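You operate a simulated robot arm through the tools that you are given. There is no shell and no other tool. Be economical: measure what you need, move in short steps, check, and stop when the job is done.

You run a simulated robot arm. Do the job below in one go: nothing can be reset, and whatever is moved stays where it is left.

## Task
Swap the pink dot cartridge in machine 8 for the blue dot one on top of the grey shelf stand.
Fine: light on first; the stand is the one between machines 6 and 7; pink dot one on top of it, blue dot one upright in the holder; then light off, door shut and latched. Set down upright: pink dot cartridge, blue dot cartridge.
Where things are to end (x, y in the base frame): pink dot cartridge within 60 mm of [960, -1930].

It is judged by the outcome, as a careful person would: the job done as asked, and still so three seconds after it is handed in. It fails if anything else is knocked over, pushed out of place, dropped, spilled or broken.

## Robot
A 7-joint arm with a two-finger parallel gripper on a trunk, on a base that drives. Base frame: it is fixed to the floor where the robot stands at the start and does not move with it; the origin is under the middle of the robot, x ahead of it, y to its left, z up. Readings come in mm, rad, newtons and seconds.
With the tool pointing down near the work surface it reaches from about 100 to 480 mm from the robot's upright axis, wherever it stands. Its first joint turns from -2.897 to 2.897 rad. Places, roughly: blue dot cartridge [1000, -2000, 250]; cartridge holder [500, -700, 700]; fan knob [600, -900, 1200]; light switch [500, -700, 1100]; machine eight brake pedal [200, -900, 200]; machine eight door [200, -1200, 1100]; machine eight latch [100, -1300, 1200]; machine eight stay [300, -1100, 900]; machine five latch [900, -3800, 1200]; machine five stay [1100, -3600, 900]; machine four stay [1300, -4500, 900]; machine seven latch [400, -1300, 1300]; machine six latch [600, -2800, 1200]; machine six stay [800, -2600, 900]; mode lever [500, -900, 1100]; number eight machine [600, -800, 600]. Payload 1.57 kg.
The tool frame sits at the grasp point between the pads (the TCP): z along the fingers, y along the line on which they close. The tips reach 30 mm beyond it. Largest opening 110 mm; finger width 24, thickness 12; the body of the gripper, 48 by 112 mm, starts 78 mm behind the TCP.
Orientation is that of the tool frame in the base frame, as a unit quaternion [w, x, y, z]. With the fingers straight down and closing along the base's y, the tool's x points along the base's -x, its y along +y and its z along -z.

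## Interface
- The arm moves only by the tool play_rows. Its argument "rows" is a list of rows, each an object of numbers (a shift or turn left out is 0, a gripper value left out holds the last): "tx", "ty", "tz": the shift along the tool's x, y, z in units of 250 mm (1.0 is 250 mm); "ax", "ay", "az": the turn, a rotation vector about the tool's x, y, z in units of 90 degrees (1.0 is 90 degrees); "jaw": the gripper command, from -1 (shut) to 1 (fully open), values between in proportion. In form: [{"tx": .., "ty": .., "tz": .., "ax": .., "ay": .., "az": .., "jaw": ..}, ...]. A call has 1 to 20 rows; each row is the pose to reach, as a shift and turn from the pose commanded when the call began, along the tool's axes at that moment. A call with a number of a shift or a turn outside -1 to 1 is refused whole. Each row takes 0.2 s and may step no farther than 50 mm and 0.15 rad from the row before; otherwise, or with a gripper value out of range, the whole call is refused. Where a pose cannot be reached the arm comes as near as it can. A force on the tool above 90 N (or 10 N above the force at the start of the call, whichever is more), or a blocked arm, ends the call early, and 0.2 s more pass. The fingers move at their own pace (about 45 mm/s each) and stop on an object; they squeeze with about 34 N. The grip force told is the motor's: it shows also when the fingers shut on nothing. Time passes only in rows, and 0.2 s behind the last, so rows that repeat a pose let the fingers close. The reply holds the time, the measured pose of the TCP, the force on the tool along the base axes, the opening and the grip force, in the units named above and with some noise, with the torque about the TCP (base axes, N m) and any sound that the robot's microphone picked up.
- Cameras (640 x 400 px; columns grow to the right, rows downward): "scene" is now at [-16.5, 62.9, 1494.7]; the picture's right is [-0.90, -0.44, -0.00], its down [-0.13, 0.27, -0.95] and it looks along [0.42, -0.86, -0.30] (base axes); focal length 269 px, centre (320, 200). "wrist" rides on the gripper at [70, 16, -141] in the tool frame; the picture's right is [-0.23, 0.97, 0.00], its down [-0.86, -0.20, -0.48] and it looks along [-0.47, -0.11, 0.88] (tool axes); focal length 222 px, centre (320, 200). There is no depth. A picture from a camera that has moved, and an enlarged one, comes with that camera's place and axes in the base frame and with its lens. The place of the scene camera against the robot may be out by one fixed shift of up to 18 mm in any direction.
- get_image(camera): a new picture of that camera. The clock stands still meanwhile.
- slide_trunk(by): slides the trunk up (or, below 0, down) by that many mm; the arm and the scene camera ride with it, the base frame stays. It gives what a move gives, with no picture.
- steer(legs): drives the robot by 1 to 6 legs, each [ahead, turn to the left] in mm and rad, along the robot's own axes; the way and the turn of a leg run together, so that a leg with both is an arc; at most 1500 mm and 3.142 rad a leg. The arm and the cameras ride along, it lands a little off, and it stops where it bumps. It gives what a move gives.
- head_to(pan, tilt): turns the head with the scene camera to pan (to the left, within 2.705 rad either way) and tilt (down, from -0.506 to 1.204), counted from straight ahead of the robot. It gives what a move gives.
- zoom(camera, box): a new picture of the part [left, top, right, bottom] of that camera's present view, enlarged. The clock stands still meanwhile.
- close_job(): hands the job in; it is judged then, once.

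Work in short steps. Places have to be worked out from the pictures, the camera data and where the tool is seen: move nearer, look again, correct. Check each grasp and each placing, and mend what went wrong. You have 120 turns and 78 pictures in all, those below and enlarged ones among them. Open the gripper and draw the arm clear of the work before you hand the job in, unless the task says otherwise.

The tools are called after "Call:" by a JSON object that holds its "name" and its "arguments". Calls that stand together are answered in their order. play_rows: Moves the arm, as the interface text tells. Its arguments: {"type":"object","properties":{"rows":{"type":"array","items":{"type":"object","properties":{"tx":{"type":"number"},"ty":{"type":"number"},"tz":{"type":"number"},"ax":{"type":"number"},"ay":{"type":"number"},"az":{"type":"number"},"jaw":{"type":"number"}}}}},"required":["rows"]} The other tools are called the same way: slide_trunk (by) slides the trunk up or down; steer (legs) drives the base; head_to (pan, tilt) turns the head that bears the scene camera; get_image (camera) takes a picture; zoom (camera, box) takes an enlarged picture of a part of a camera's view; close_job () hands the job in.

At the start:

```text
time_s: 0.0
ee_pos: [89.0, -423.4, 1217.0]
tool_rot: [0.0, 0.003, 1.0, 0.0]
wrist_force: [0.1, 0.5, -0.3]
moment: [0.01, -0.01, -0.02]
finger_gap: 109.9
gripper_force: 0.0
trunk travel left (down, up): [-378.0, 212.0]
robot x, y, heading: [-3.5, -3.1, 0.002]
head pan, tilt: [-1.119, 0.307]
```

scene: 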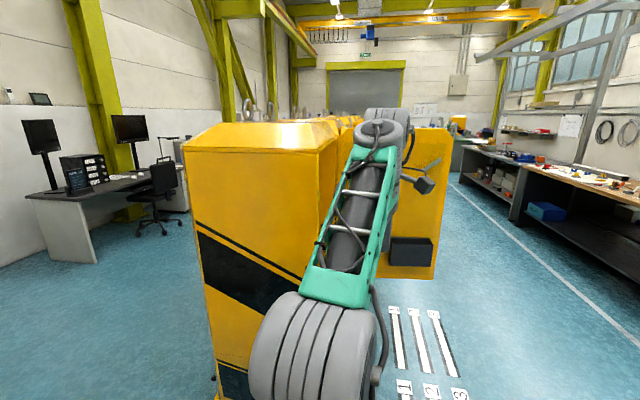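
wrist: 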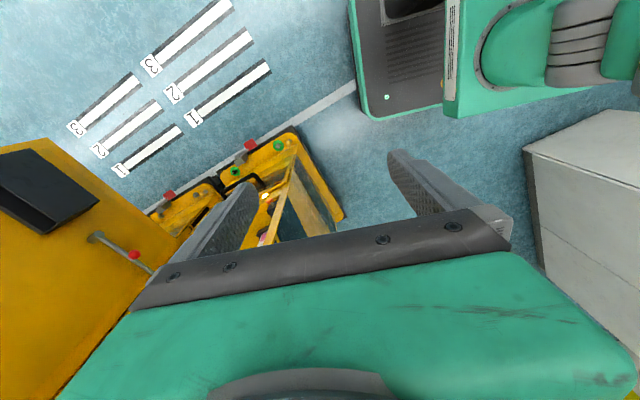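

The arm blocks part of the view; I look around with the head to understand the layout.

Call:
{"name": "head_to", "arguments": {"pan": -1.4, "tilt": 0.5}}

Call:
{"name": "get_image", "arguments": {"camera": "scene"}}

Call:
{"name": "head_to", "arguments": {"pan": -0.8, "tilt": 0.6}}

Call:
{"name": "get_image", "arguments": {"camera": "scene"}}

```text
time_s: 0.8
ee_pos: [91.4, -423.7, 1217.5]
tool_rot: [0.0, 0.002, 1.0, 0.0]
wrist_force: [0.6, -0.6, 0.3]
moment: [0.03, -0.06, -0.01]
finger_gap: 109.9
gripper_force: 0.0
trunk travel left (down, up): [-378.0, 212.0]
robot x, y, heading: [1.4, -1.3, -0.001]
head pan, tilt: [-1.4, 0.499]
```

```text
75 pictures are left
camera scene: at [-41.8, 57.2, 1477.0], right [-0.99, -0.17, 0.0], down [-0.08, 0.47, -0.88], along [0.15, -0.87, -0.48], focal length 269 px, centre (320, 200)
```

scene: 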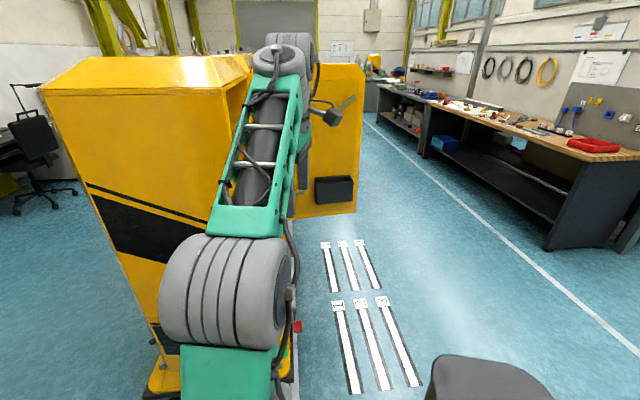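

```text
time_s: 1.8
ee_pos: [89.3, -423.8, 1217.8]
tool_rot: [0.0, 0.003, 1.0, 0.0]
wrist_force: [0.0, -0.7, -0.7]
moment: [0.01, 0.0, -0.01]
finger_gap: 109.8
gripper_force: 0.1
trunk travel left (down, up): [-378.0, 212.0]
robot x, y, heading: [-3.4, -2.1, 0.003]
head pan, tilt: [-0.799, 0.6]
```

```text
74 pictures are left
camera scene: at [4.2, 83.5, 1467.9], right [-0.72, -0.7, 0.0], down [-0.39, 0.41, -0.83], along [0.57, -0.59, -0.56], focal length 269 px, centre (320, 200)
```

scene: 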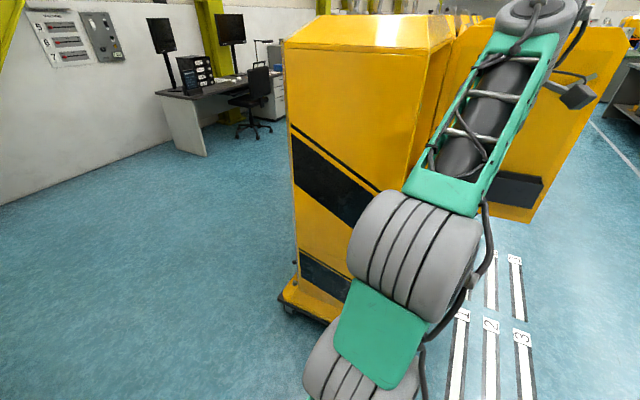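

Machine 8's open door faces roughly −x. I check the floor behind/right of the robot before driving round to its front.

Call:
{"name": "head_to", "arguments": {"pan": -2.3, "tilt": 0.6}}

Call:
{"name": "get_image", "arguments": {"camera": "scene"}}

```text
time_s: 3.4
ee_pos: [90.3, -424.9, 1216.3]
tool_rot: [0.0, 0.002, 1.0, 0.001]
wrist_force: [-0.2, -0.1, -0.1]
moment: [-0.04, -0.01, 0.01]
finger_gap: 109.9
gripper_force: 0.1
trunk travel left (down, up): [-378.0, 212.0]
robot x, y, heading: [-2.0, -2.4, 0.001]
head pan, tilt: [-2.3, 0.6]
```

```text
73 pictures are left
camera scene: at [-116.2, 81.0, 1467.9], right [-0.75, 0.67, 0.0], down [0.38, 0.42, -0.83], along [-0.55, -0.62, -0.56], focal length 269 px, centre (320, 200)
```

scene: 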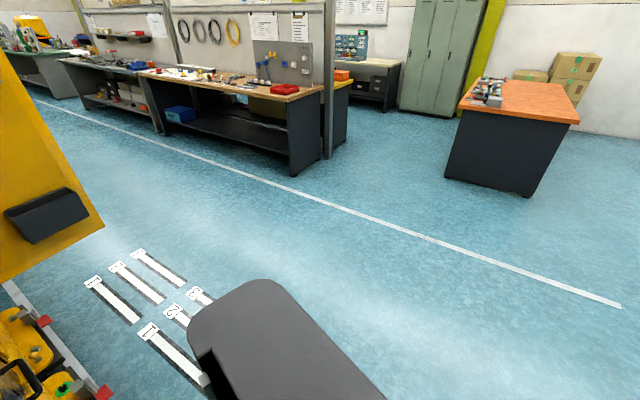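

Floor is clear. I back off and drive round to stand in front of machine 8.

Call:
{"name": "steer", "arguments": {"legs": [[-380, 0], [0, -1.57], [700, 0], [0, 1.57]]}}

Call:
{"name": "head_to", "arguments": {"pan": 0, "tilt": 0.4}}

Call:
{"name": "get_image", "arguments": {"camera": "scene"}}

Call:
{"name": "head_to", "arguments": {"pan": -0.6, "tilt": 0.6}}

Call:
{"name": "get_image", "arguments": {"camera": "scene"}}

```text
time_s: 16.9
ee_pos: [-291.1, -1126.4, 1217.7]
tool_rot: [0.0, 0.001, 1.0, 0.001]
wrist_force: [-0.9, 0.4, 0.9]
moment: [-0.01, -0.01, -0.02]
finger_gap: 109.8
gripper_force: 0.1
trunk travel left (down, up): [-378.0, 212.0]
robot x, y, heading: [-382.5, -701.8, 0.002]
head pan, tilt: [-2.3, 0.6]
```

```text
time_s: 19.0
ee_pos: [-291.8, -1126.9, 1216.9]
tool_rot: [-0.001, 0.001, 1.0, 0.0]
wrist_force: [-0.4, 0.4, -0.7]
moment: [0.02, -0.01, -0.01]
finger_gap: 109.8
gripper_force: 0.1
trunk travel left (down, up): [-378.0, 212.0]
robot x, y, heading: [-382.7, -703.2, 0.001]
head pan, tilt: [0.0, 0.4]
```

```text
72 pictures are left
camera scene: at [-347.1, -556.2, 1486.1], right [0.0, -1.0, 0.0], down [-0.39, 0.0, -0.92], along [0.92, 0.0, -0.39], focal length 269 px, centre (320, 200)
```

scene: 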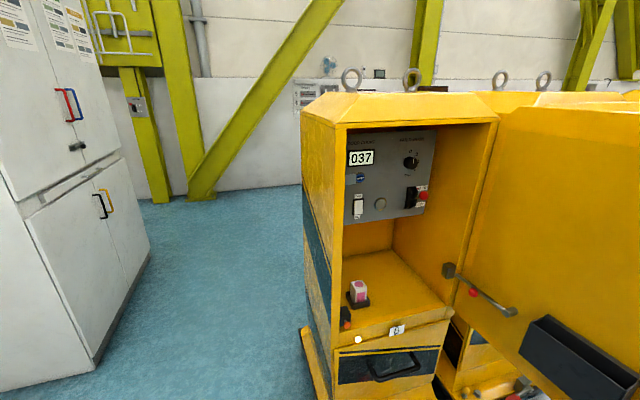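

```text
time_s: 20.0
ee_pos: [-291.8, -1125.3, 1216.7]
tool_rot: [0.0, 0.002, 1.0, -0.001]
wrist_force: [0.7, 0.3, 0.2]
moment: [-0.02, -0.02, -0.01]
finger_gap: 109.9
gripper_force: 0.1
trunk travel left (down, up): [-378.0, 212.0]
robot x, y, heading: [-384.7, -704.6, 0.001]
head pan, tilt: [-0.6, 0.6]
```

```text
71 pictures are left
camera scene: at [-366.7, -606.1, 1467.9], right [-0.56, -0.83, 0.0], down [-0.47, 0.32, -0.83], along [0.68, -0.47, -0.56], focal length 269 px, centre (320, 200)
```

scene: 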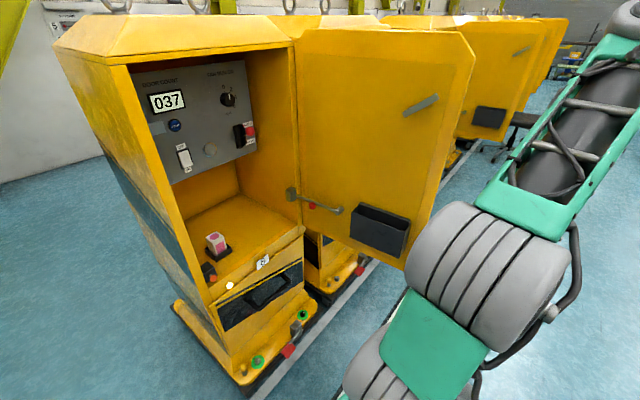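

I zoom in on the panel, holder, and pedals.

Call:
{"name": "zoom", "arguments": {"camera": "scene", "box": [130, 60, 280, 190]}}

Call:
{"name": "zoom", "arguments": {"camera": "scene", "box": [270, 160, 430, 260]}}

Call:
{"name": "zoom", "arguments": {"camera": "scene", "box": [160, 220, 370, 400]}}

Call:
{"name": "zoom", "arguments": {"camera": "scene", "box": [380, 60, 580, 190]}}

```text
3.08 times, centred on (205, 125) of scene
camera zoom: at [-366.7, -606.1, 1467.9], right [-0.56, -0.83, 0.0], down [-0.47, 0.32, -0.83], along [0.68, -0.47, -0.56], focal length 828 px, centre (674, 431)
```

zoom: 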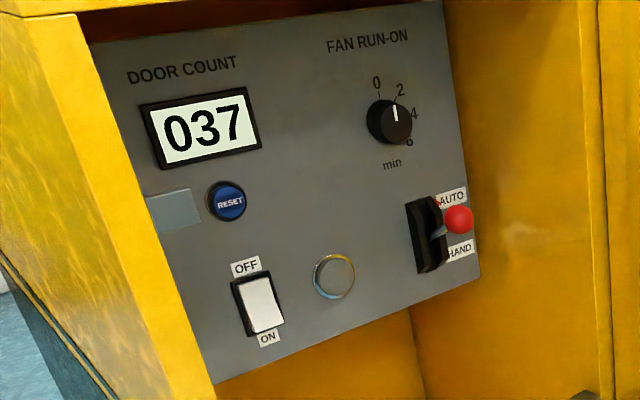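

```text
4.00 times, centred on (350, 210) of scene
camera zoom: at [-366.7, -606.1, 1467.9], right [-0.56, -0.83, 0.0], down [-0.47, 0.32, -0.83], along [0.68, -0.47, -0.56], focal length 1076 px, centre (200, 160)
```

zoom: 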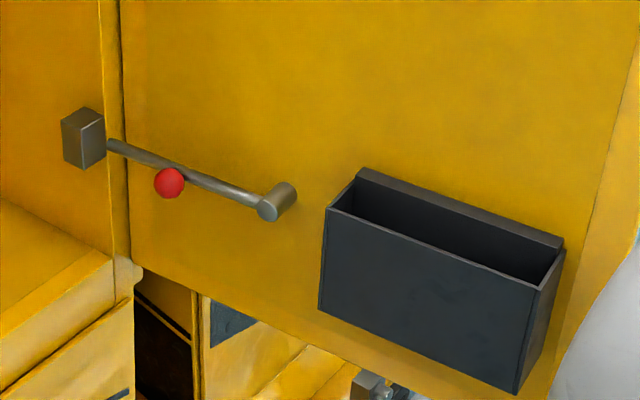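

```text
2.22 times, centred on (265, 310) of scene
camera zoom: at [-366.7, -606.1, 1467.9], right [-0.56, -0.83, 0.0], down [-0.47, 0.32, -0.83], along [0.68, -0.47, -0.56], focal length 598 px, centre (442, -44)
```

zoom: 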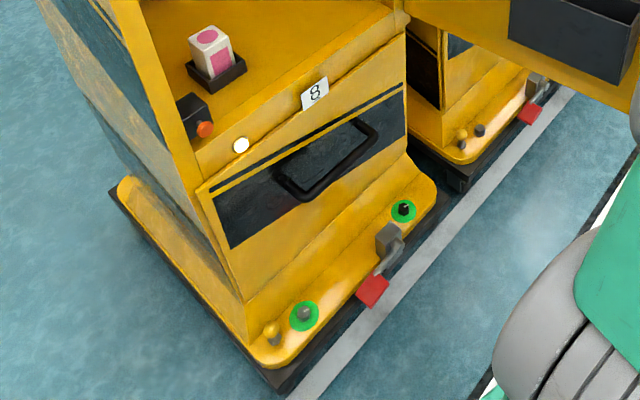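

```text
3.08 times, centred on (480, 125) of scene
camera zoom: at [-366.7, -606.1, 1467.9], right [-0.56, -0.83, 0.0], down [-0.47, 0.32, -0.83], along [0.68, -0.47, -0.56], focal length 828 px, centre (-172, 431)
```

zoom: 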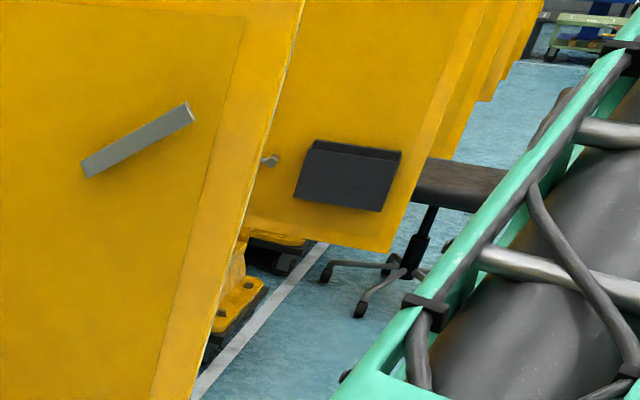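

The machine row is yawed ≈ +0.26 rad and the open door hangs on a stay with a red ball. I swing the arm round to the robot's front first, in two arcs.

Call:
{"name": "play_rows", "arguments": {"rows": [{"tx": -0.19, "ty": 0.052, "az": -0.0721, "jaw": 1}, {"tx": -0.373, "ty": 0.126, "az": -0.1442}, {"tx": -0.546, "ty": 0.22, "az": -0.2163}, {"tx": -0.706, "ty": 0.332, "az": -0.2884}, {"tx": -0.854, "ty": 0.463, "az": -0.3605}, {"tx": -0.985, "ty": 0.608, "az": -0.4326}]}}

Call:
{"name": "play_rows", "arguments": {"rows": [{"tx": -0.19, "ty": 0.052, "az": -0.0721, "jaw": 1}, {"tx": -0.373, "ty": 0.126, "az": -0.1442}, {"tx": -0.546, "ty": 0.22, "az": -0.2163}, {"tx": -0.706, "ty": 0.332, "az": -0.2884}, {"tx": -0.854, "ty": 0.463, "az": -0.3605}, {"tx": -0.985, "ty": 0.608, "az": -0.4326}]}}

```text
time_s: 21.4
ee_pos: [-44.3, -973.8, 1216.3]
tool_rot: [0.001, -0.332, 0.943, 0.0]
wrist_force: [0.9, 0.4, -0.5]
moment: [-0.01, 0.02, 0.01]
finger_gap: 109.9
gripper_force: 0.1
trunk travel left (down, up): [-378.0, 212.0]
robot x, y, heading: [-383.6, -702.2, 0.001]
head pan, tilt: [-0.6, 0.6]
```

```text
time_s: 22.8
ee_pos: [52.2, -702.4, 1215.8]
tool_rot: [0.0, -0.627, 0.779, 0.0]
wrist_force: [-0.4, -0.4, 0.2]
moment: [0.01, 0.03, -0.02]
finger_gap: 110.1
gripper_force: 0.1
trunk travel left (down, up): [-378.0, 212.0]
robot x, y, heading: [-382.6, -701.6, 0.005]
head pan, tilt: [-0.6, 0.6]
```

Arm is in front. Now roll the tool so its x points forward, then pitch it up so the fingers point forward with the wrist camera above.

Call:
{"name": "play_rows", "arguments": {"rows": [{"az": -0.09}, {"az": -0.18}, {"az": -0.27}, {"az": -0.36}, {"az": -0.45}, {"az": -0.54}, {"az": -0.63}, {"az": -0.72}, {"az": -0.81}, {"az": -0.9}]}}

Call:
{"name": "play_rows", "arguments": {"rows": [{"az": -0.08}, {"az": -0.16}, {"az": -0.238}]}}

Call:
{"name": "play_rows", "arguments": {"rows": [{"ay": 0.0909, "tx": 0.029, "tz": 0.036}, {"ay": 0.1818, "tx": 0.058, "tz": 0.073}, {"ay": 0.2727, "tx": 0.087, "tz": 0.109}, {"ay": 0.3636, "tx": 0.116, "tz": 0.145}, {"ay": 0.4545, "tx": 0.145, "tz": 0.182}, {"ay": 0.5454, "tx": 0.175, "tz": 0.218}, {"ay": 0.6363, "tx": 0.204, "tz": 0.255}, {"ay": 0.7272, "tx": 0.233, "tz": 0.291}, {"ay": 0.8181, "tx": 0.262, "tz": 0.327}, {"ay": 0.909, "tx": 0.291, "tz": 0.364}, {"ay": 1.0, "tx": 0.32, "tz": 0.4}]}}

```text
time_s: 25.0
ee_pos: [52.7, -702.4, 1216.7]
tool_rot: [0.0, 0.983, -0.183, 0.0]
wrist_force: [0.0, 0.1, -0.1]
moment: [0.0, 0.02, -0.01]
finger_gap: 110.0
gripper_force: 0.1
trunk travel left (down, up): [-378.0, 212.0]
robot x, y, heading: [-382.8, -701.9, -0.001]
head pan, tilt: [-0.6, 0.6]
```

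```text
time_s: 25.8
ee_pos: [52.8, -695.7, 1216.5]
tool_rot: [0.007, 0.999, -0.036, 0.001]
wrist_force: [0.4, 0.2, -0.8]
moment: [-0.01, -0.02, 0.01]
finger_gap: 109.9
gripper_force: 0.0
out of reach, approached as far as the arm can: row 3
trunk travel left (down, up): [-378.0, 212.0]
robot x, y, heading: [-379.8, -702.2, 0.003]
head pan, tilt: [-0.6, 0.6]
```

```text
time_s: 27.8
ee_pos: [231.6, -815.2, 1171.1]
tool_rot: [-0.007, 0.858, -0.035, 0.513]
wrist_force: [-0.1, 0.9, 1.0]
moment: [-0.03, 0.02, -0.05]
finger_gap: 110.0
gripper_force: 0.1
out of reach, approached as far as the arm can: row 3, 5, 6, 7, 8, 9
trunk travel left (down, up): [-378.0, 212.0]
robot x, y, heading: [-379.4, -704.6, 0.003]
head pan, tilt: [-0.6, 0.6]
stopped in row 9: the arm was blocked; the commanded pose is now the measured one
```

The wrist hit a joint limit and the arm was blocked. I look at where it is.

Call:
{"name": "get_image", "arguments": {"camera": "scene"}}

Call:
{"name": "get_image", "arguments": {"camera": "wrist"}}

```text
66 pictures are left
camera scene: at [-370.0, -604.0, 1467.1], right [-0.56, -0.83, 0.0], down [-0.46, 0.32, -0.83], along [0.68, -0.47, -0.56], focal length 269 px, centre (320, 200)
```

scene: 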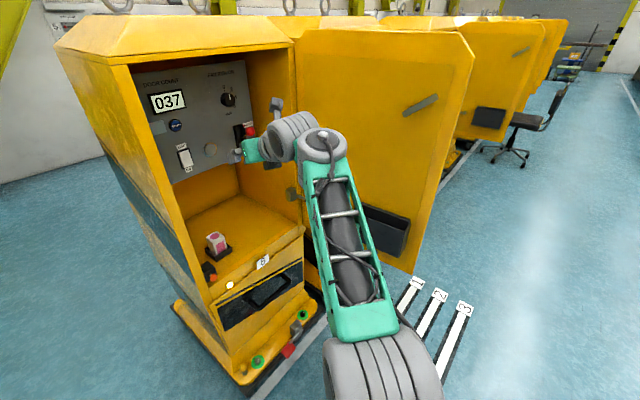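

```text
65 pictures are left
camera wrist: at [139.7, -832.8, 1299.0], right [-0.16, -0.96, -0.25], down [-0.81, 0.27, -0.52], along [0.56, 0.12, -0.82], focal length 222 px, centre (320, 200)
```

wrist: 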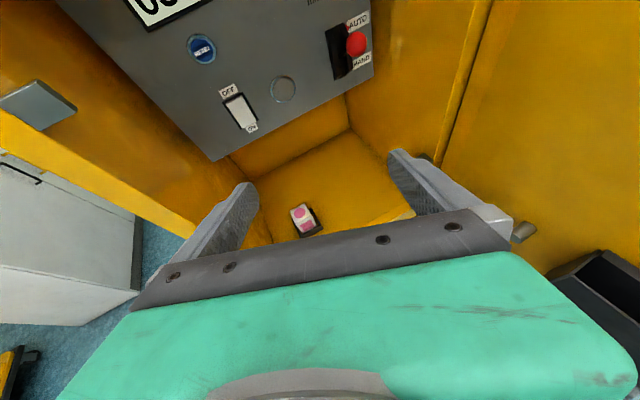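

The hand is fine and gives a good view into the machine; the stop was a joint limit. I back off and realign the base with the machine's yaw.

Call:
{"name": "steer", "arguments": {"legs": [[-220, 0], [0, -1.57], [290, 0], [0, 1.832]]}}

Call:
{"name": "head_to", "arguments": {"pan": 0, "tilt": 0.55}}

Call:
{"name": "get_image", "arguments": {"camera": "scene"}}

```text
time_s: 38.0
ee_pos: [-57.0, -1287.8, 1169.7]
tool_rot: [0.07, 0.843, -0.175, 0.503]
wrist_force: [-45.7, -21.6, 10.8]
moment: [0.37, -0.45, 0.64]
finger_gap: 77.8
gripper_force: 0.0
trunk travel left (down, up): [-378.0, 212.0]
robot x, y, heading: [-609.1, -993.6, -0.29]
head pan, tilt: [-0.6, 0.6]
stopped in leg 4: the force on the tool passed its limit at 107 N (the readings are from after the stop); the commanded pose is now the measured one
```

```text
time_s: 39.0
ee_pos: [-55.5, -1287.2, 1168.8]
tool_rot: [0.067, 0.844, -0.173, 0.503]
wrist_force: [-52.6, -23.1, 18.0]
moment: [0.54, -0.69, 0.66]
finger_gap: 74.4
gripper_force: 0.0
trunk travel left (down, up): [-378.0, 212.0]
robot x, y, heading: [-609.7, -995.7, -0.284]
head pan, tilt: [0.0, 0.55]
```

```text
64 pictures are left
camera scene: at [-541.2, -866.0, 1473.5], right [-0.28, -0.96, 0.0], down [-0.5, 0.15, -0.86], along [0.82, -0.24, -0.52], focal length 269 px, centre (320, 200)
```

scene: 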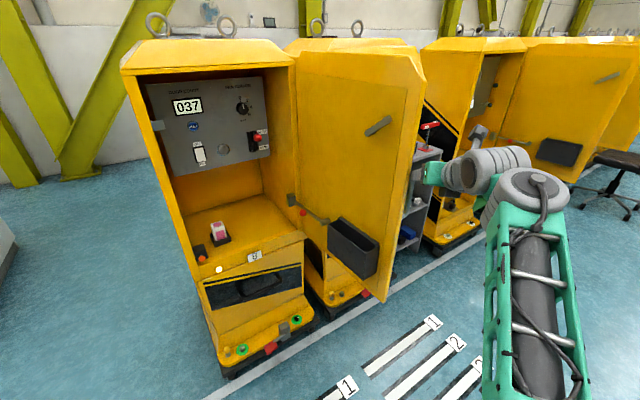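

The hand touched the door edge during the turn (door reaches further out than I thought). I turn back off it, retreat, and check that nothing moved.

Call:
{"name": "steer", "arguments": {"legs": [[0, -0.35], [-450, 0], [0, 0.9]]}}

Call:
{"name": "head_to", "arguments": {"pan": -0.2, "tilt": 0.45}}

Call:
{"name": "get_image", "arguments": {"camera": "scene"}}

```text
time_s: 45.1
ee_pos: [-342.9, -681.1, 1163.3]
tool_rot: [-0.072, 0.862, 0.068, 0.498]
wrist_force: [-0.4, -0.4, -0.6]
moment: [0.01, 0.02, 0.02]
finger_gap: 109.8
gripper_force: 0.0
trunk travel left (down, up): [-378.0, 212.0]
robot x, y, heading: [-968.6, -728.1, 0.275]
head pan, tilt: [0.0, 0.55]
```

```text
time_s: 45.8
ee_pos: [-341.8, -680.5, 1162.8]
tool_rot: [-0.072, 0.862, 0.068, 0.497]
wrist_force: [-0.5, -0.6, -0.6]
moment: [-0.02, 0.0, 0.0]
finger_gap: 109.9
gripper_force: 0.1
trunk travel left (down, up): [-378.0, 212.0]
robot x, y, heading: [-968.9, -730.3, 0.275]
head pan, tilt: [-0.201, 0.45]
```

```text
63 pictures are left
camera scene: at [-975.0, -598.0, 1481.5], right [0.07, -1.0, 0.0], down [-0.43, -0.03, -0.9], along [0.9, 0.07, -0.44], focal length 269 px, centre (320, 200)
```

scene: 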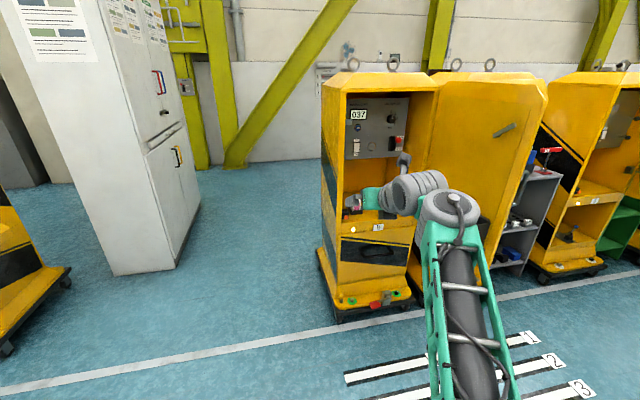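

Nothing moved visibly. I shift right well away from the door, then approach the machine straight on.

Call:
{"name": "steer", "arguments": {"legs": [[0, -1.57], [330, 0], [0, 1.56], [480, 0]]}}

Call:
{"name": "get_image", "arguments": {"camera": "wrist"}}

Call:
{"name": "head_to", "arguments": {"pan": -0.2, "tilt": 0.55}}

Call:
{"name": "get_image", "arguments": {"camera": "scene"}}

```text
time_s: 58.1
ee_pos: [210.2, -859.8, 1161.2]
tool_rot: [-0.074, 0.862, 0.073, 0.497]
wrist_force: [-0.1, -0.1, -0.7]
moment: [0.0, 0.0, 0.0]
finger_gap: 110.0
gripper_force: 0.0
trunk travel left (down, up): [-378.0, 212.0]
robot x, y, heading: [-413.4, -915.1, 0.282]
head pan, tilt: [-0.201, 0.45]
```

```text
62 pictures are left
camera wrist: at [128.2, -901.2, 1291.4], right [0.08, -0.96, -0.25], down [-0.87, 0.06, -0.49], along [0.49, 0.26, -0.83], focal length 222 px, centre (320, 200)
```

wrist: 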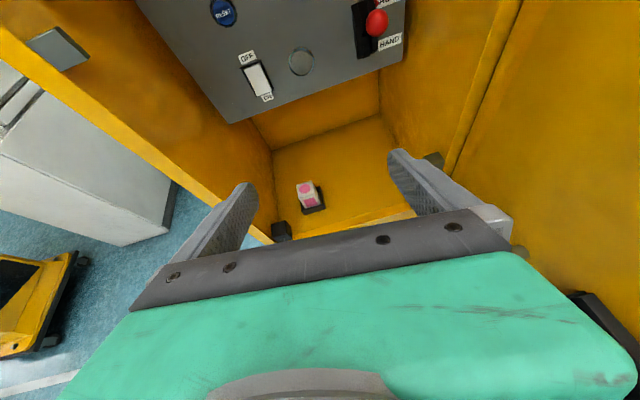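

```text
time_s: 58.8
ee_pos: [210.1, -861.8, 1160.8]
tool_rot: [-0.074, 0.863, 0.072, 0.495]
wrist_force: [0.4, 0.2, 0.5]
moment: [0.0, 0.0, 0.0]
finger_gap: 110.1
gripper_force: 0.0
trunk travel left (down, up): [-378.0, 212.0]
robot x, y, heading: [-417.6, -915.7, 0.286]
head pan, tilt: [-0.201, 0.55]
```

```text
61 pictures are left
camera scene: at [-425.5, -784.3, 1472.5], right [0.08, -1.0, 0.0], down [-0.52, -0.04, -0.85], along [0.85, 0.07, -0.52], focal length 269 px, centre (320, 200)
```

scene: 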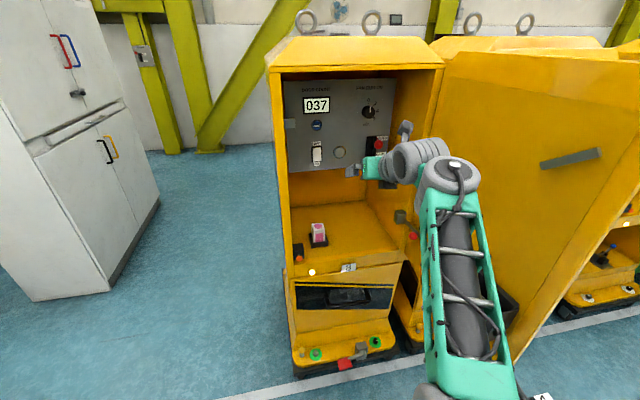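

Triangulated: switch ≈ (510,-697,1092). I shut the jaw and bring the hand left and slightly back before closing in with the base.

Call:
{"name": "play_rows", "arguments": {"rows": [{"tx": -0.049, "ty": -0.1, "tz": -0.073, "jaw": -1}, {"tx": -0.098, "ty": -0.2, "tz": -0.146}, {"tx": -0.146, "ty": -0.302, "tz": -0.218}, {"tx": -0.146, "ty": -0.302, "tz": -0.218}, {"tx": -0.146, "ty": -0.302, "tz": -0.218}, {"tx": -0.146, "ty": -0.302, "tz": -0.218}]}}

```text
time_s: 59.3
ee_pos: [199.8, -883.6, 1032.3]
tool_rot: [-0.062, 0.916, 0.018, 0.397]
wrist_force: [0.8, 0.4, -0.5]
moment: [0.0, 0.0, 0.04]
finger_gap: 59.7
gripper_force: 0.2
trunk travel left (down, up): [-378.0, 212.0]
robot x, y, heading: [-415.6, -914.9, 0.283]
head pan, tilt: [-0.201, 0.55]
stopped in row 2: the arm was blocked; the commanded pose is now the measured one
```

The arm is sitting against a wrist joint limit. I roll the tool away from that limit and see whether motion frees up.

Call:
{"name": "play_rows", "arguments": {"rows": [{"az": 0.08, "jaw": -1}, {"az": 0.16}, {"az": 0.24}, {"az": 0.32}]}}

Call:
{"name": "play_rows", "arguments": {"rows": [{"tx": 0.05, "ty": -0.12, "tz": -0.1}, {"tx": 0.1, "ty": -0.24, "tz": -0.2}, {"tx": 0.2, "ty": -0.3, "tz": -0.3}]}}

```text
time_s: 60.3
ee_pos: [200.2, -881.1, 1042.7]
tool_rot: [-0.16, 0.889, -0.209, 0.375]
wrist_force: [0.5, 0.8, 0.8]
moment: [-0.01, -0.02, 0.0]
finger_gap: 0.0
gripper_force: 17.2
trunk travel left (down, up): [-378.0, 212.0]
robot x, y, heading: [-415.9, -911.9, 0.277]
head pan, tilt: [-0.201, 0.55]
```

```text
time_s: 61.1
ee_pos: [195.6, -851.5, 1157.1]
tool_rot: [-0.159, 0.889, -0.209, 0.376]
wrist_force: [-0.3, 0.2, -0.3]
moment: [-0.03, 0.02, 0.0]
finger_gap: 0.1
gripper_force: 21.2
trunk travel left (down, up): [-378.0, 212.0]
robot x, y, heading: [-417.4, -916.5, 0.283]
head pan, tilt: [-0.201, 0.55]
```

Motion is exact again with this roll. I lower and shift the hand left, ready for the switch, then drive forward 230 mm.

Call:
{"name": "play_rows", "arguments": {"rows": [{"tx": -0.116, "ty": -0.028, "tz": 0.058}, {"tx": -0.232, "ty": -0.055, "tz": 0.115}, {"tx": -0.348, "ty": -0.083, "tz": 0.173}]}}

Call:
{"name": "steer", "arguments": {"legs": [[230, 0]]}}

Call:
{"name": "get_image", "arguments": {"camera": "wrist"}}

Call:
{"name": "get_image", "arguments": {"camera": "scene"}}

```text
time_s: 61.9
ee_pos: [176.4, -784.7, 1083.7]
tool_rot: [-0.16, 0.889, -0.208, 0.375]
wrist_force: [0.9, -0.3, -0.5]
moment: [0.04, -0.01, 0.0]
finger_gap: 0.1
gripper_force: 21.5
trunk travel left (down, up): [-378.0, 212.0]
robot x, y, heading: [-418.9, -916.2, 0.286]
head pan, tilt: [-0.201, 0.55]
```

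```text
time_s: 63.7
ee_pos: [397.7, -721.8, 1083.5]
tool_rot: [-0.16, 0.889, -0.208, 0.375]
wrist_force: [0.2, 0.1, 0.3]
moment: [0.03, 0.04, -0.02]
finger_gap: 0.0
gripper_force: 21.5
trunk travel left (down, up): [-378.0, 212.0]
robot x, y, heading: [-191.1, -847.6, 0.287]
head pan, tilt: [-0.201, 0.55]
```

```text
60 pictures are left
camera wrist: at [333.7, -786.9, 1213.4], right [-0.39, -0.73, -0.56], down [-0.84, 0.53, -0.11], along [0.38, 0.43, -0.82], focal length 222 px, centre (320, 200)
```

wrist: 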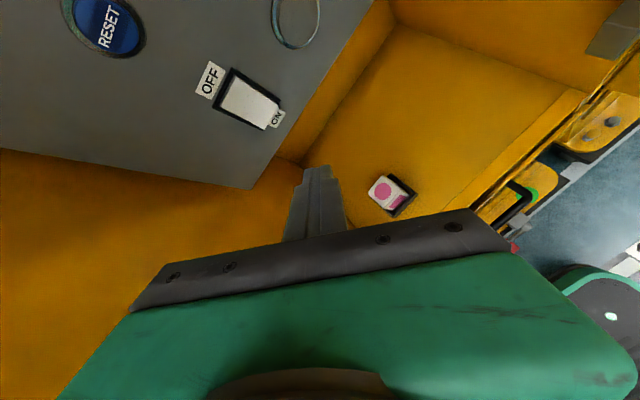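

```text
59 pictures are left
camera scene: at [-204.5, -720.2, 1472.4], right [0.08, -1.0, 0.0], down [-0.52, -0.04, -0.85], along [0.85, 0.07, -0.52], focal length 269 px, centre (320, 200)
```

scene: 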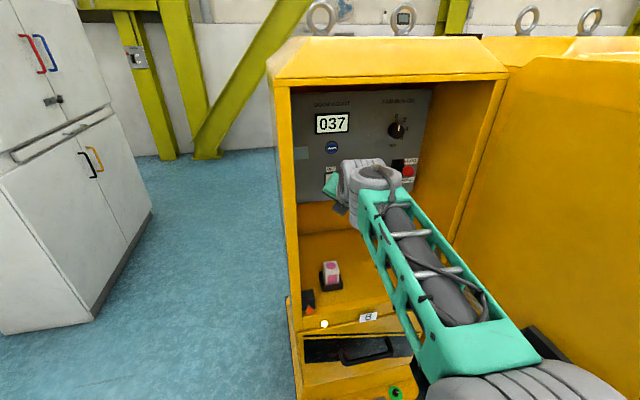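

Wrist view confirms the switch at ≈(510,-700,1092). I advance toward its lower (ON) half, stopping ~15 mm short.

Call:
{"name": "play_rows", "arguments": {"rows": [{"tx": 0.07, "ty": -0.048, "tz": 0.092}, {"tx": 0.141, "ty": -0.095, "tz": 0.184}]}}

Call:
{"name": "get_image", "arguments": {"camera": "wrist"}}

```text
time_s: 64.3
ee_pos: [459.6, -711.1, 1084.6]
tool_rot: [-0.159, 0.889, -0.209, 0.376]
wrist_force: [0.1, 0.6, 0.6]
moment: [0.02, 0.03, 0.01]
finger_gap: 0.0
gripper_force: 21.3
trunk travel left (down, up): [-378.0, 212.0]
robot x, y, heading: [-195.4, -851.7, 0.285]
head pan, tilt: [-0.201, 0.55]
```

```text
58 pictures are left
camera wrist: at [395.9, -777.4, 1214.6], right [-0.39, -0.73, -0.57], down [-0.84, 0.53, -0.11], along [0.38, 0.43, -0.82], focal length 222 px, centre (320, 200)
```

wrist: 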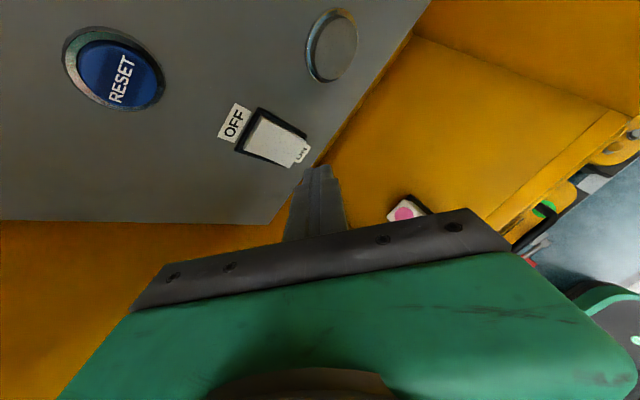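

The tip lines up with the ON end of the rocker. I creep in 20 mm and read force.

Call:
{"name": "play_rows", "arguments": {"rows": [{"tx": 0.03, "ty": -0.027, "tz": 0.025}, {"tx": 0.0505, "ty": -0.046, "tz": 0.046}]}}

```text
time_s: 64.9
ee_pos: [478.8, -705.4, 1089.8]
tool_rot: [-0.159, 0.889, -0.208, 0.375]
wrist_force: [-0.1, -0.3, -0.2]
moment: [0.03, -0.03, -0.02]
finger_gap: 0.0
gripper_force: 20.8
trunk travel left (down, up): [-378.0, 212.0]
robot x, y, heading: [-197.4, -851.7, 0.279]
head pan, tilt: [-0.201, 0.55]
```

No contact yet; a few mm more.

Call:
{"name": "play_rows", "arguments": {"rows": [{"tx": 0.0115, "ty": -0.0112, "tz": 0.0178}]}}

Call:
{"name": "play_rows", "arguments": {"rows": [{"tx": 0.0115, "ty": -0.0112, "tz": 0.0178}]}}

Call:
{"name": "get_image", "arguments": {"camera": "wrist"}}

```text
time_s: 65.3
ee_pos: [483.4, -704.9, 1090.7]
tool_rot: [-0.16, 0.889, -0.209, 0.375]
wrist_force: [-1.4, -0.9, -0.1]
moment: [0.04, 0.02, 0.01]
finger_gap: 0.1
gripper_force: 21.2
trunk travel left (down, up): [-378.0, 212.0]
robot x, y, heading: [-197.2, -852.9, 0.287]
head pan, tilt: [-0.201, 0.55]
```

```text
time_s: 65.7
ee_pos: [491.9, -702.9, 1089.9]
tool_rot: [-0.16, 0.889, -0.208, 0.375]
wrist_force: [0.6, 0.3, 0.7]
moment: [-0.01, -0.02, 0.01]
finger_gap: 0.1
gripper_force: 21.9
trunk travel left (down, up): [-378.0, 212.0]
robot x, y, heading: [-197.6, -852.8, 0.281]
head pan, tilt: [-0.201, 0.55]
```

```text
57 pictures are left
camera wrist: at [426.4, -769.3, 1219.5], right [-0.39, -0.73, -0.56], down [-0.84, 0.53, -0.11], along [0.38, 0.43, -0.82], focal length 222 px, centre (320, 200)
```

wrist: 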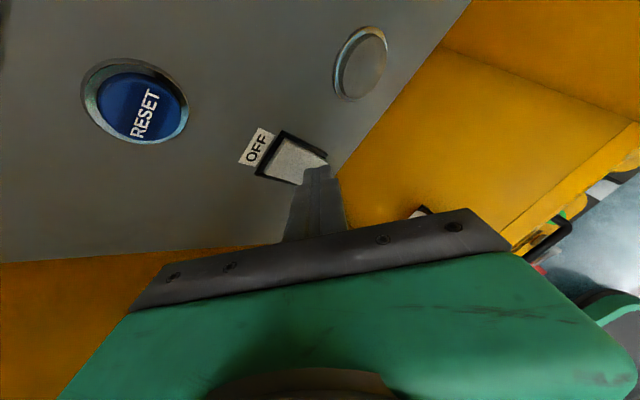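

Still free; I lower 5 mm to stay on the ON half and go in further.

Call:
{"name": "play_rows", "arguments": {"rows": [{"tx": 0, "ty": -0.0024, "tz": 0.0312}]}}

Call:
{"name": "play_rows", "arguments": {"rows": [{"tx": 0.0115, "ty": -0.0112, "tz": 0.0178}]}}

Call:
{"name": "play_rows", "arguments": {"rows": [{"tx": 0.008, "ty": -0.0075, "tz": 0.012}]}}

```text
time_s: 66.1
ee_pos: [495.5, -702.4, 1084.6]
tool_rot: [-0.16, 0.889, -0.208, 0.375]
wrist_force: [0.0, 0.0, 0.7]
moment: [-0.02, 0.01, 0.02]
finger_gap: 0.2
gripper_force: 21.3
trunk travel left (down, up): [-378.0, 212.0]
robot x, y, heading: [-199.0, -851.3, 0.284]
head pan, tilt: [-0.201, 0.55]
```

```text
time_s: 66.5
ee_pos: [499.2, -700.8, 1085.9]
tool_rot: [-0.158, 0.889, -0.209, 0.375]
wrist_force: [-22.3, -5.5, 0.2]
moment: [-0.05, 0.19, -0.01]
finger_gap: 0.1
gripper_force: 21.0
trunk travel left (down, up): [-378.0, 212.0]
robot x, y, heading: [-194.7, -852.5, 0.285]
head pan, tilt: [-0.201, 0.55]
```

```text
time_s: 66.9
ee_pos: [499.4, -700.9, 1085.5]
tool_rot: [-0.158, 0.89, -0.208, 0.374]
wrist_force: [-52.8, -11.8, -1.8]
moment: [-0.13, 0.56, -0.03]
finger_gap: 0.0
gripper_force: 21.1
trunk travel left (down, up): [-378.0, 212.0]
robot x, y, heading: [-198.2, -850.0, 0.282]
head pan, tilt: [-0.201, 0.55]
```

Firm contact at 53 N. Check the picture.

Call:
{"name": "zoom", "arguments": {"camera": "wrist", "box": [220, 0, 440, 220]}}

```text
1.82 times, centred on (330, 110) of wrist
camera zoom: at [435.5, -767.1, 1215.6], right [-0.39, -0.73, -0.56], down [-0.84, 0.53, -0.1], along [0.37, 0.43, -0.82], focal length 404 px, centre (302, 364)
```

zoom: 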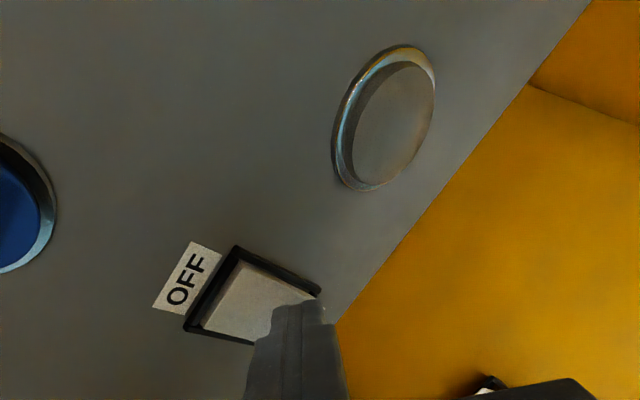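

I'm probably pressing the rocker's centre (the panel is deeper than thought). Back off 8 mm, lower 14 mm, press again.

Call:
{"name": "play_rows", "arguments": {"rows": [{"tx": -0.0231, "ty": 0.0225, "tz": -0.0357}, {"tx": -0.0568, "ty": 0.0471, "tz": 0.0017}]}}

Call:
{"name": "play_rows", "arguments": {"rows": [{"tx": 0.0154, "ty": -0.015, "tz": 0.0238}]}}

Call:
{"name": "play_rows", "arguments": {"rows": [{"tx": 0.0115, "ty": -0.0112, "tz": 0.0178}]}}

```text
time_s: 67.5
ee_pos: [495.6, -700.6, 1070.7]
tool_rot: [-0.16, 0.888, -0.209, 0.376]
wrist_force: [0.2, 0.5, -0.2]
moment: [0.02, 0.03, 0.01]
finger_gap: 0.3
gripper_force: 21.3
trunk travel left (down, up): [-378.0, 212.0]
robot x, y, heading: [-197.6, -853.6, 0.284]
head pan, tilt: [-0.201, 0.55]
```

```text
time_s: 67.9
ee_pos: [498.9, -700.8, 1071.0]
tool_rot: [-0.159, 0.889, -0.208, 0.375]
wrist_force: [-15.4, -3.3, 0.8]
moment: [-0.04, 0.16, 0.06]
finger_gap: 0.0
gripper_force: 21.3
trunk travel left (down, up): [-378.0, 212.0]
robot x, y, heading: [-191.3, -853.6, 0.281]
head pan, tilt: [-0.201, 0.55]
```

```text
time_s: 68.3
ee_pos: [500.9, -700.7, 1070.6]
tool_rot: [-0.159, 0.89, -0.208, 0.373]
wrist_force: [-56.7, -11.2, -3.0]
moment: [-0.12, 0.59, 0.05]
finger_gap: 0.0
gripper_force: 21.7
trunk travel left (down, up): [-378.0, 212.0]
robot x, y, heading: [-193.9, -852.6, 0.284]
head pan, tilt: [-0.201, 0.55]
```

Back off 60 mm and look whether the light came on.

Call:
{"name": "play_rows", "arguments": {"rows": [{"tx": -0.06, "ty": 0.058, "tz": -0.093}, {"tx": -0.11, "ty": 0.108, "tz": -0.175}, {"tx": -0.14, "ty": 0.135, "tz": -0.21}]}}

Call:
{"name": "zoom", "arguments": {"camera": "wrist", "box": [120, 0, 440, 200]}}

```text
time_s: 69.1
ee_pos: [438.1, -717.2, 1069.0]
tool_rot: [-0.16, 0.889, -0.208, 0.376]
wrist_force: [0.2, 0.9, -0.2]
moment: [0.0, 0.03, 0.0]
finger_gap: 0.0
gripper_force: 21.1
trunk travel left (down, up): [-378.0, 212.0]
robot x, y, heading: [-196.2, -852.4, 0.286]
head pan, tilt: [-0.201, 0.55]
```

```text
2.00 times, centred on (280, 100) of wrist
camera zoom: at [375.2, -783.9, 1199.5], right [-0.39, -0.73, -0.57], down [-0.84, 0.53, -0.11], along [0.38, 0.43, -0.82], focal length 444 px, centre (400, 400)
```

zoom: 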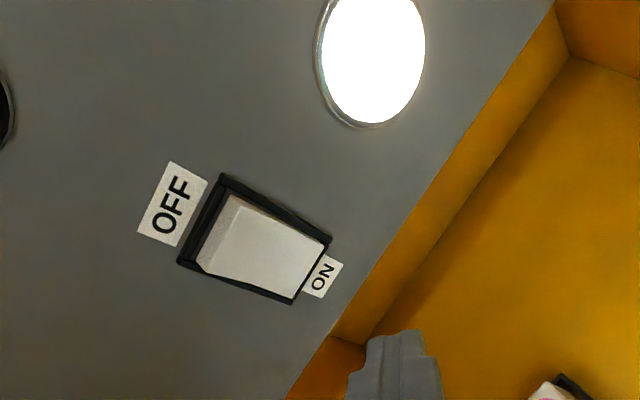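

Light is on. Now examine the pink cartridge in its holder.

Call:
{"name": "zoom", "arguments": {"camera": "scene", "box": [290, 240, 390, 340]}}

Call:
{"name": "get_image", "arguments": {"camera": "wrist"}}

```text
4.00 times, centred on (340, 290) of scene
camera zoom: at [-204.3, -720.1, 1472.4], right [0.08, -1.0, 0.0], down [-0.52, -0.04, -0.85], along [0.85, 0.07, -0.52], focal length 1076 px, centre (240, -160)
```

zoom: 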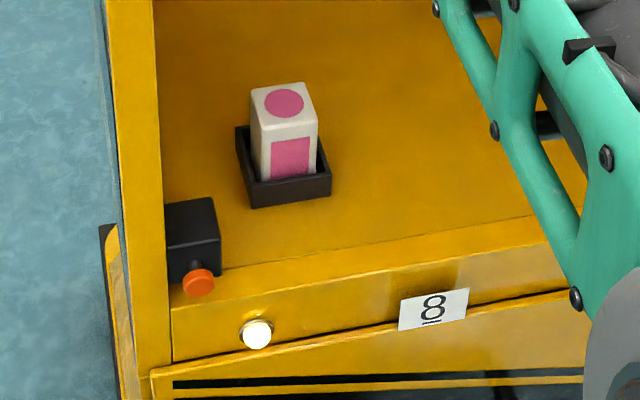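

```text
53 pictures are left
camera wrist: at [375.2, -783.9, 1199.5], right [-0.39, -0.73, -0.57], down [-0.84, 0.53, -0.11], along [0.38, 0.43, -0.82], focal length 222 px, centre (320, 200)
```

wrist: 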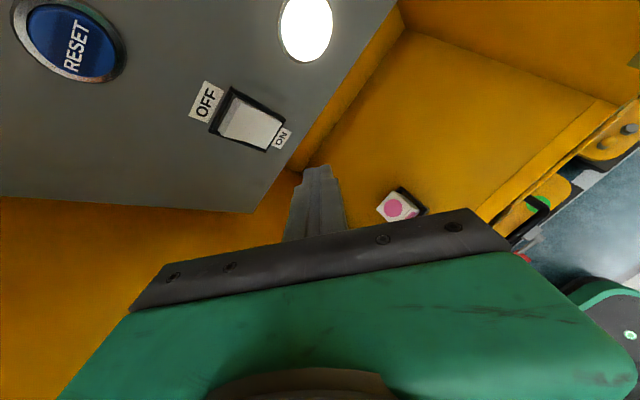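

Cartridge top ≈ (461,-704,805), aligned with the machine, ~44 mm wide. For grasping I'll use the comfortable wrist branch (tool x toward the robot). Back the base out and roll the tool there.

Call:
{"name": "steer", "arguments": {"legs": [[-260, 0]]}}

Call:
{"name": "play_rows", "arguments": {"rows": [{"az": 0.09, "jaw": 1}, {"az": 0.18}, {"az": 0.27}, {"az": 0.36}, {"az": 0.45}, {"az": 0.54}, {"az": 0.63}, {"az": 0.72}, {"az": 0.81}, {"az": 0.9}]}}

Call:
{"name": "play_rows", "arguments": {"rows": [{"az": 0.09}, {"az": 0.18}, {"az": 0.27}, {"az": 0.36}, {"az": 0.45}, {"az": 0.54}, {"az": 0.63}, {"az": 0.72}]}}

```text
time_s: 71.0
ee_pos: [185.6, -789.3, 1069.7]
tool_rot: [-0.16, 0.89, -0.208, 0.374]
wrist_force: [-0.7, -0.3, 0.2]
moment: [0.04, -0.02, 0.05]
finger_gap: 0.0
gripper_force: 20.8
trunk travel left (down, up): [-378.0, 212.0]
robot x, y, heading: [-448.5, -927.8, 0.286]
head pan, tilt: [-0.201, 0.55]
```

```text
time_s: 73.2
ee_pos: [185.5, -790.1, 1071.3]
tool_rot: [0.366, -0.54, 0.736, -0.181]
wrist_force: [-0.5, -0.2, 0.0]
moment: [-0.02, 0.0, 0.0]
finger_gap: 110.0
gripper_force: 0.0
trunk travel left (down, up): [-378.0, 212.0]
robot x, y, heading: [-445.3, -923.3, 0.286]
head pan, tilt: [-0.201, 0.55]
```

```text
time_s: 75.0
ee_pos: [185.9, -789.4, 1069.2]
tool_rot: [0.404, -0.062, 0.911, 0.043]
wrist_force: [0.1, -0.2, -0.6]
moment: [0.03, -0.02, 0.0]
finger_gap: 109.9
gripper_force: 0.1
trunk travel left (down, up): [-378.0, 212.0]
robot x, y, heading: [-449.2, -924.9, 0.289]
head pan, tilt: [-0.201, 0.55]
```

That branch works freely. Now set orientation (60° down, aligned with the machine) and lower the trunk.

Call:
{"name": "play_rows", "arguments": {"rows": [{"ax": -0.0108, "ay": 0.0676, "az": -0.023}, {"ax": -0.0216, "ay": 0.1352, "az": -0.046}, {"ax": -0.0324, "ay": 0.2028, "az": -0.069}]}}

Call:
{"name": "slide_trunk", "arguments": {"by": -195}}

Call:
{"name": "get_image", "arguments": {"camera": "wrist"}}

```text
time_s: 75.8
ee_pos: [185.2, -788.3, 1069.2]
tool_rot: [0.256, -0.128, 0.958, 0.032]
wrist_force: [-1.1, -0.7, 1.0]
moment: [-0.01, 0.01, 0.01]
finger_gap: 109.9
gripper_force: 0.1
trunk travel left (down, up): [-378.0, 212.0]
robot x, y, heading: [-451.3, -927.0, 0.28]
head pan, tilt: [-0.201, 0.55]
```

```text
time_s: 77.9
ee_pos: [186.2, -790.2, 874.3]
tool_rot: [0.256, -0.128, 0.958, 0.033]
wrist_force: [-0.5, 0.4, -0.3]
moment: [0.0, 0.02, -0.02]
finger_gap: 109.7
gripper_force: 0.1
trunk travel left (down, up): [-183.0, 407.0]
robot x, y, heading: [-449.8, -927.1, 0.281]
head pan, tilt: [-0.201, 0.55]
```

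```text
52 pictures are left
camera wrist: at [55.3, -808.2, 962.7], right [-0.07, 0.99, 0.11], down [0.54, -0.06, 0.84], along [0.84, 0.12, -0.53], focal length 222 px, centre (320, 200)
```

wrist: 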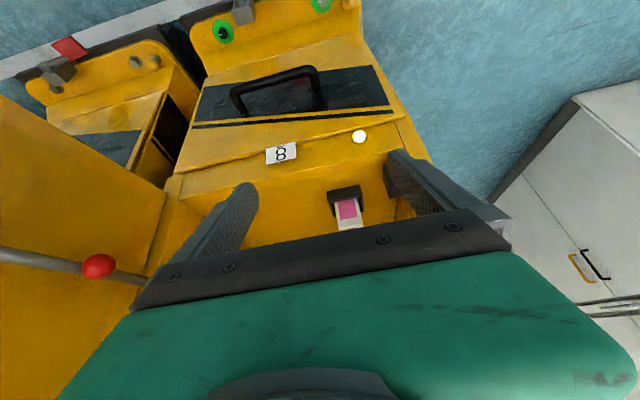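

View works (upside-down). Drive in 200 mm and look again.

Call:
{"name": "steer", "arguments": {"legs": [[205, 0]]}}

Call:
{"name": "get_image", "arguments": {"camera": "wrist"}}

Call:
{"name": "get_image", "arguments": {"camera": "scene"}}

```text
time_s: 79.5
ee_pos: [382.3, -731.1, 874.4]
tool_rot: [0.256, -0.129, 0.957, 0.034]
wrist_force: [0.6, -0.4, 0.9]
moment: [-0.01, -0.02, 0.03]
finger_gap: 109.8
gripper_force: 0.1
trunk travel left (down, up): [-183.0, 407.0]
robot x, y, heading: [-252.5, -866.7, 0.286]
head pan, tilt: [-0.201, 0.55]
```

```text
51 pictures are left
camera wrist: at [251.7, -750.4, 962.7], right [-0.07, 0.99, 0.11], down [0.54, -0.06, 0.84], along [0.84, 0.12, -0.53], focal length 222 px, centre (320, 200)
```

wrist: 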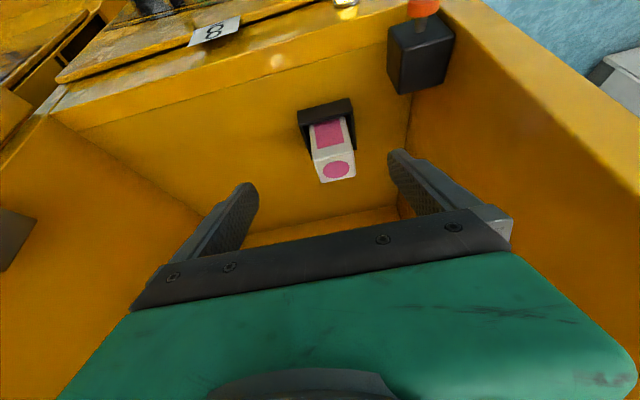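

```text
50 pictures are left
camera scene: at [-261.1, -736.3, 1277.4], right [0.08, -1.0, 0.0], down [-0.52, -0.04, -0.85], along [0.85, 0.07, -0.52], focal length 269 px, centre (320, 200)
```

scene: 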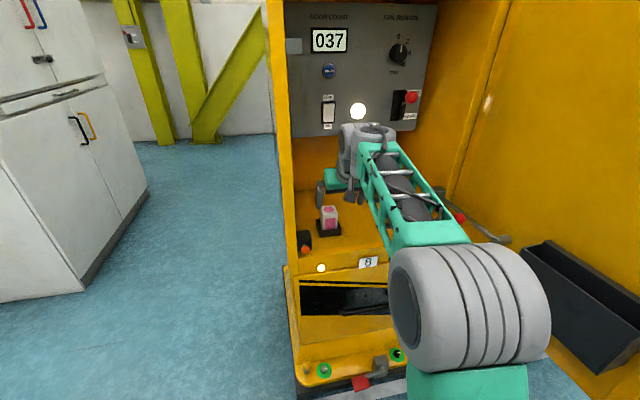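

Cartridge top estimated at ≈(463,-698,789). I line up and descend along the finger axis, stopping ~30 mm short for a check.

Call:
{"name": "play_rows", "arguments": {"rows": [{"tx": -0.096, "ty": 0.043, "tz": 0.0556}, {"tx": -0.096, "ty": 0.043, "tz": 0.23}, {"tx": -0.096, "ty": 0.043, "tz": 0.4}]}}

Call:
{"name": "get_image", "arguments": {"camera": "wrist"}}

Call:
{"name": "zoom", "arguments": {"camera": "scene", "box": [270, 150, 430, 280]}}

```text
time_s: 80.3
ee_pos: [447.3, -702.8, 799.6]
tool_rot: [0.257, -0.129, 0.957, 0.034]
wrist_force: [-0.2, -0.3, 0.9]
moment: [-0.03, -0.04, -0.01]
finger_gap: 110.2
gripper_force: 0.1
trunk travel left (down, up): [-183.0, 407.0]
robot x, y, heading: [-250.3, -866.1, 0.281]
head pan, tilt: [-0.201, 0.55]
```

```text
49 pictures are left
camera wrist: at [317.1, -721.2, 887.8], right [-0.07, 0.99, 0.11], down [0.54, -0.06, 0.84], along [0.84, 0.12, -0.53], focal length 222 px, centre (320, 200)
```

wrist: 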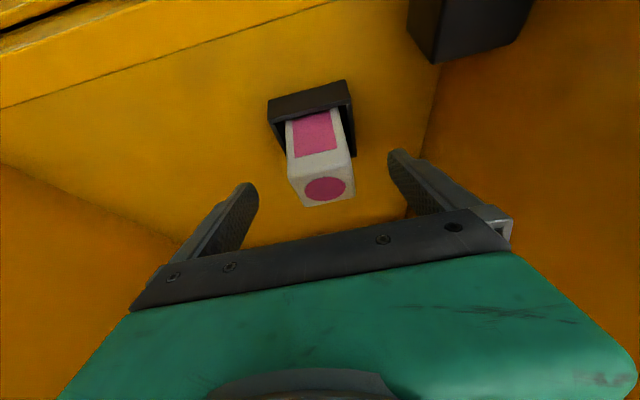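

```text
3.08 times, centred on (350, 215) of scene
camera zoom: at [-261.3, -736.4, 1277.5], right [0.08, -1.0, 0.0], down [-0.52, -0.04, -0.85], along [0.85, 0.07, -0.52], focal length 828 px, centre (228, 154)
```

zoom: 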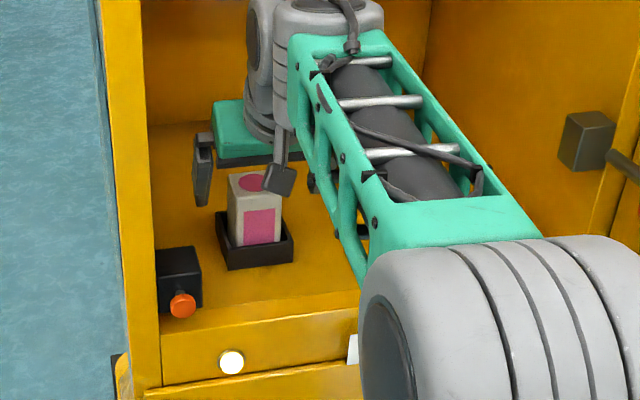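

Fingers straddle the cartridge. Go down the last ~22 mm and close.

Call:
{"name": "play_rows", "arguments": {"rows": [{"tx": 0, "ty": 0.0104, "tz": 0.102}, {"tx": 0, "ty": 0.0104, "tz": 0.102, "jaw": -1}, {"tx": 0, "ty": 0.0104, "tz": 0.102}, {"tx": 0, "ty": 0.0104, "tz": 0.102}, {"tx": 0, "ty": 0.0104, "tz": 0.102}, {"tx": 0, "ty": 0.0104, "tz": 0.102}, {"tx": 0, "ty": 0.0104, "tz": 0.102}]}}

Call:
{"name": "get_image", "arguments": {"camera": "wrist"}}

```text
time_s: 81.9
ee_pos: [459.7, -697.2, 776.9]
tool_rot: [0.256, -0.129, 0.958, 0.034]
wrist_force: [0.1, -0.1, 1.7]
moment: [0.02, -0.04, -0.03]
finger_gap: 49.7
gripper_force: 33.9
trunk travel left (down, up): [-183.0, 407.0]
robot x, y, heading: [-247.3, -868.4, 0.286]
head pan, tilt: [-0.201, 0.55]
```

```text
47 pictures are left
camera wrist: at [328.6, -715.3, 865.3], right [-0.07, 0.99, 0.11], down [0.54, -0.06, 0.84], along [0.84, 0.12, -0.53], focal length 222 px, centre (320, 200)
```

wrist: 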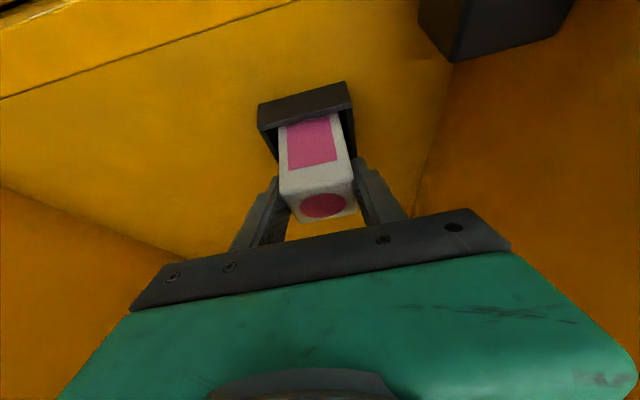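

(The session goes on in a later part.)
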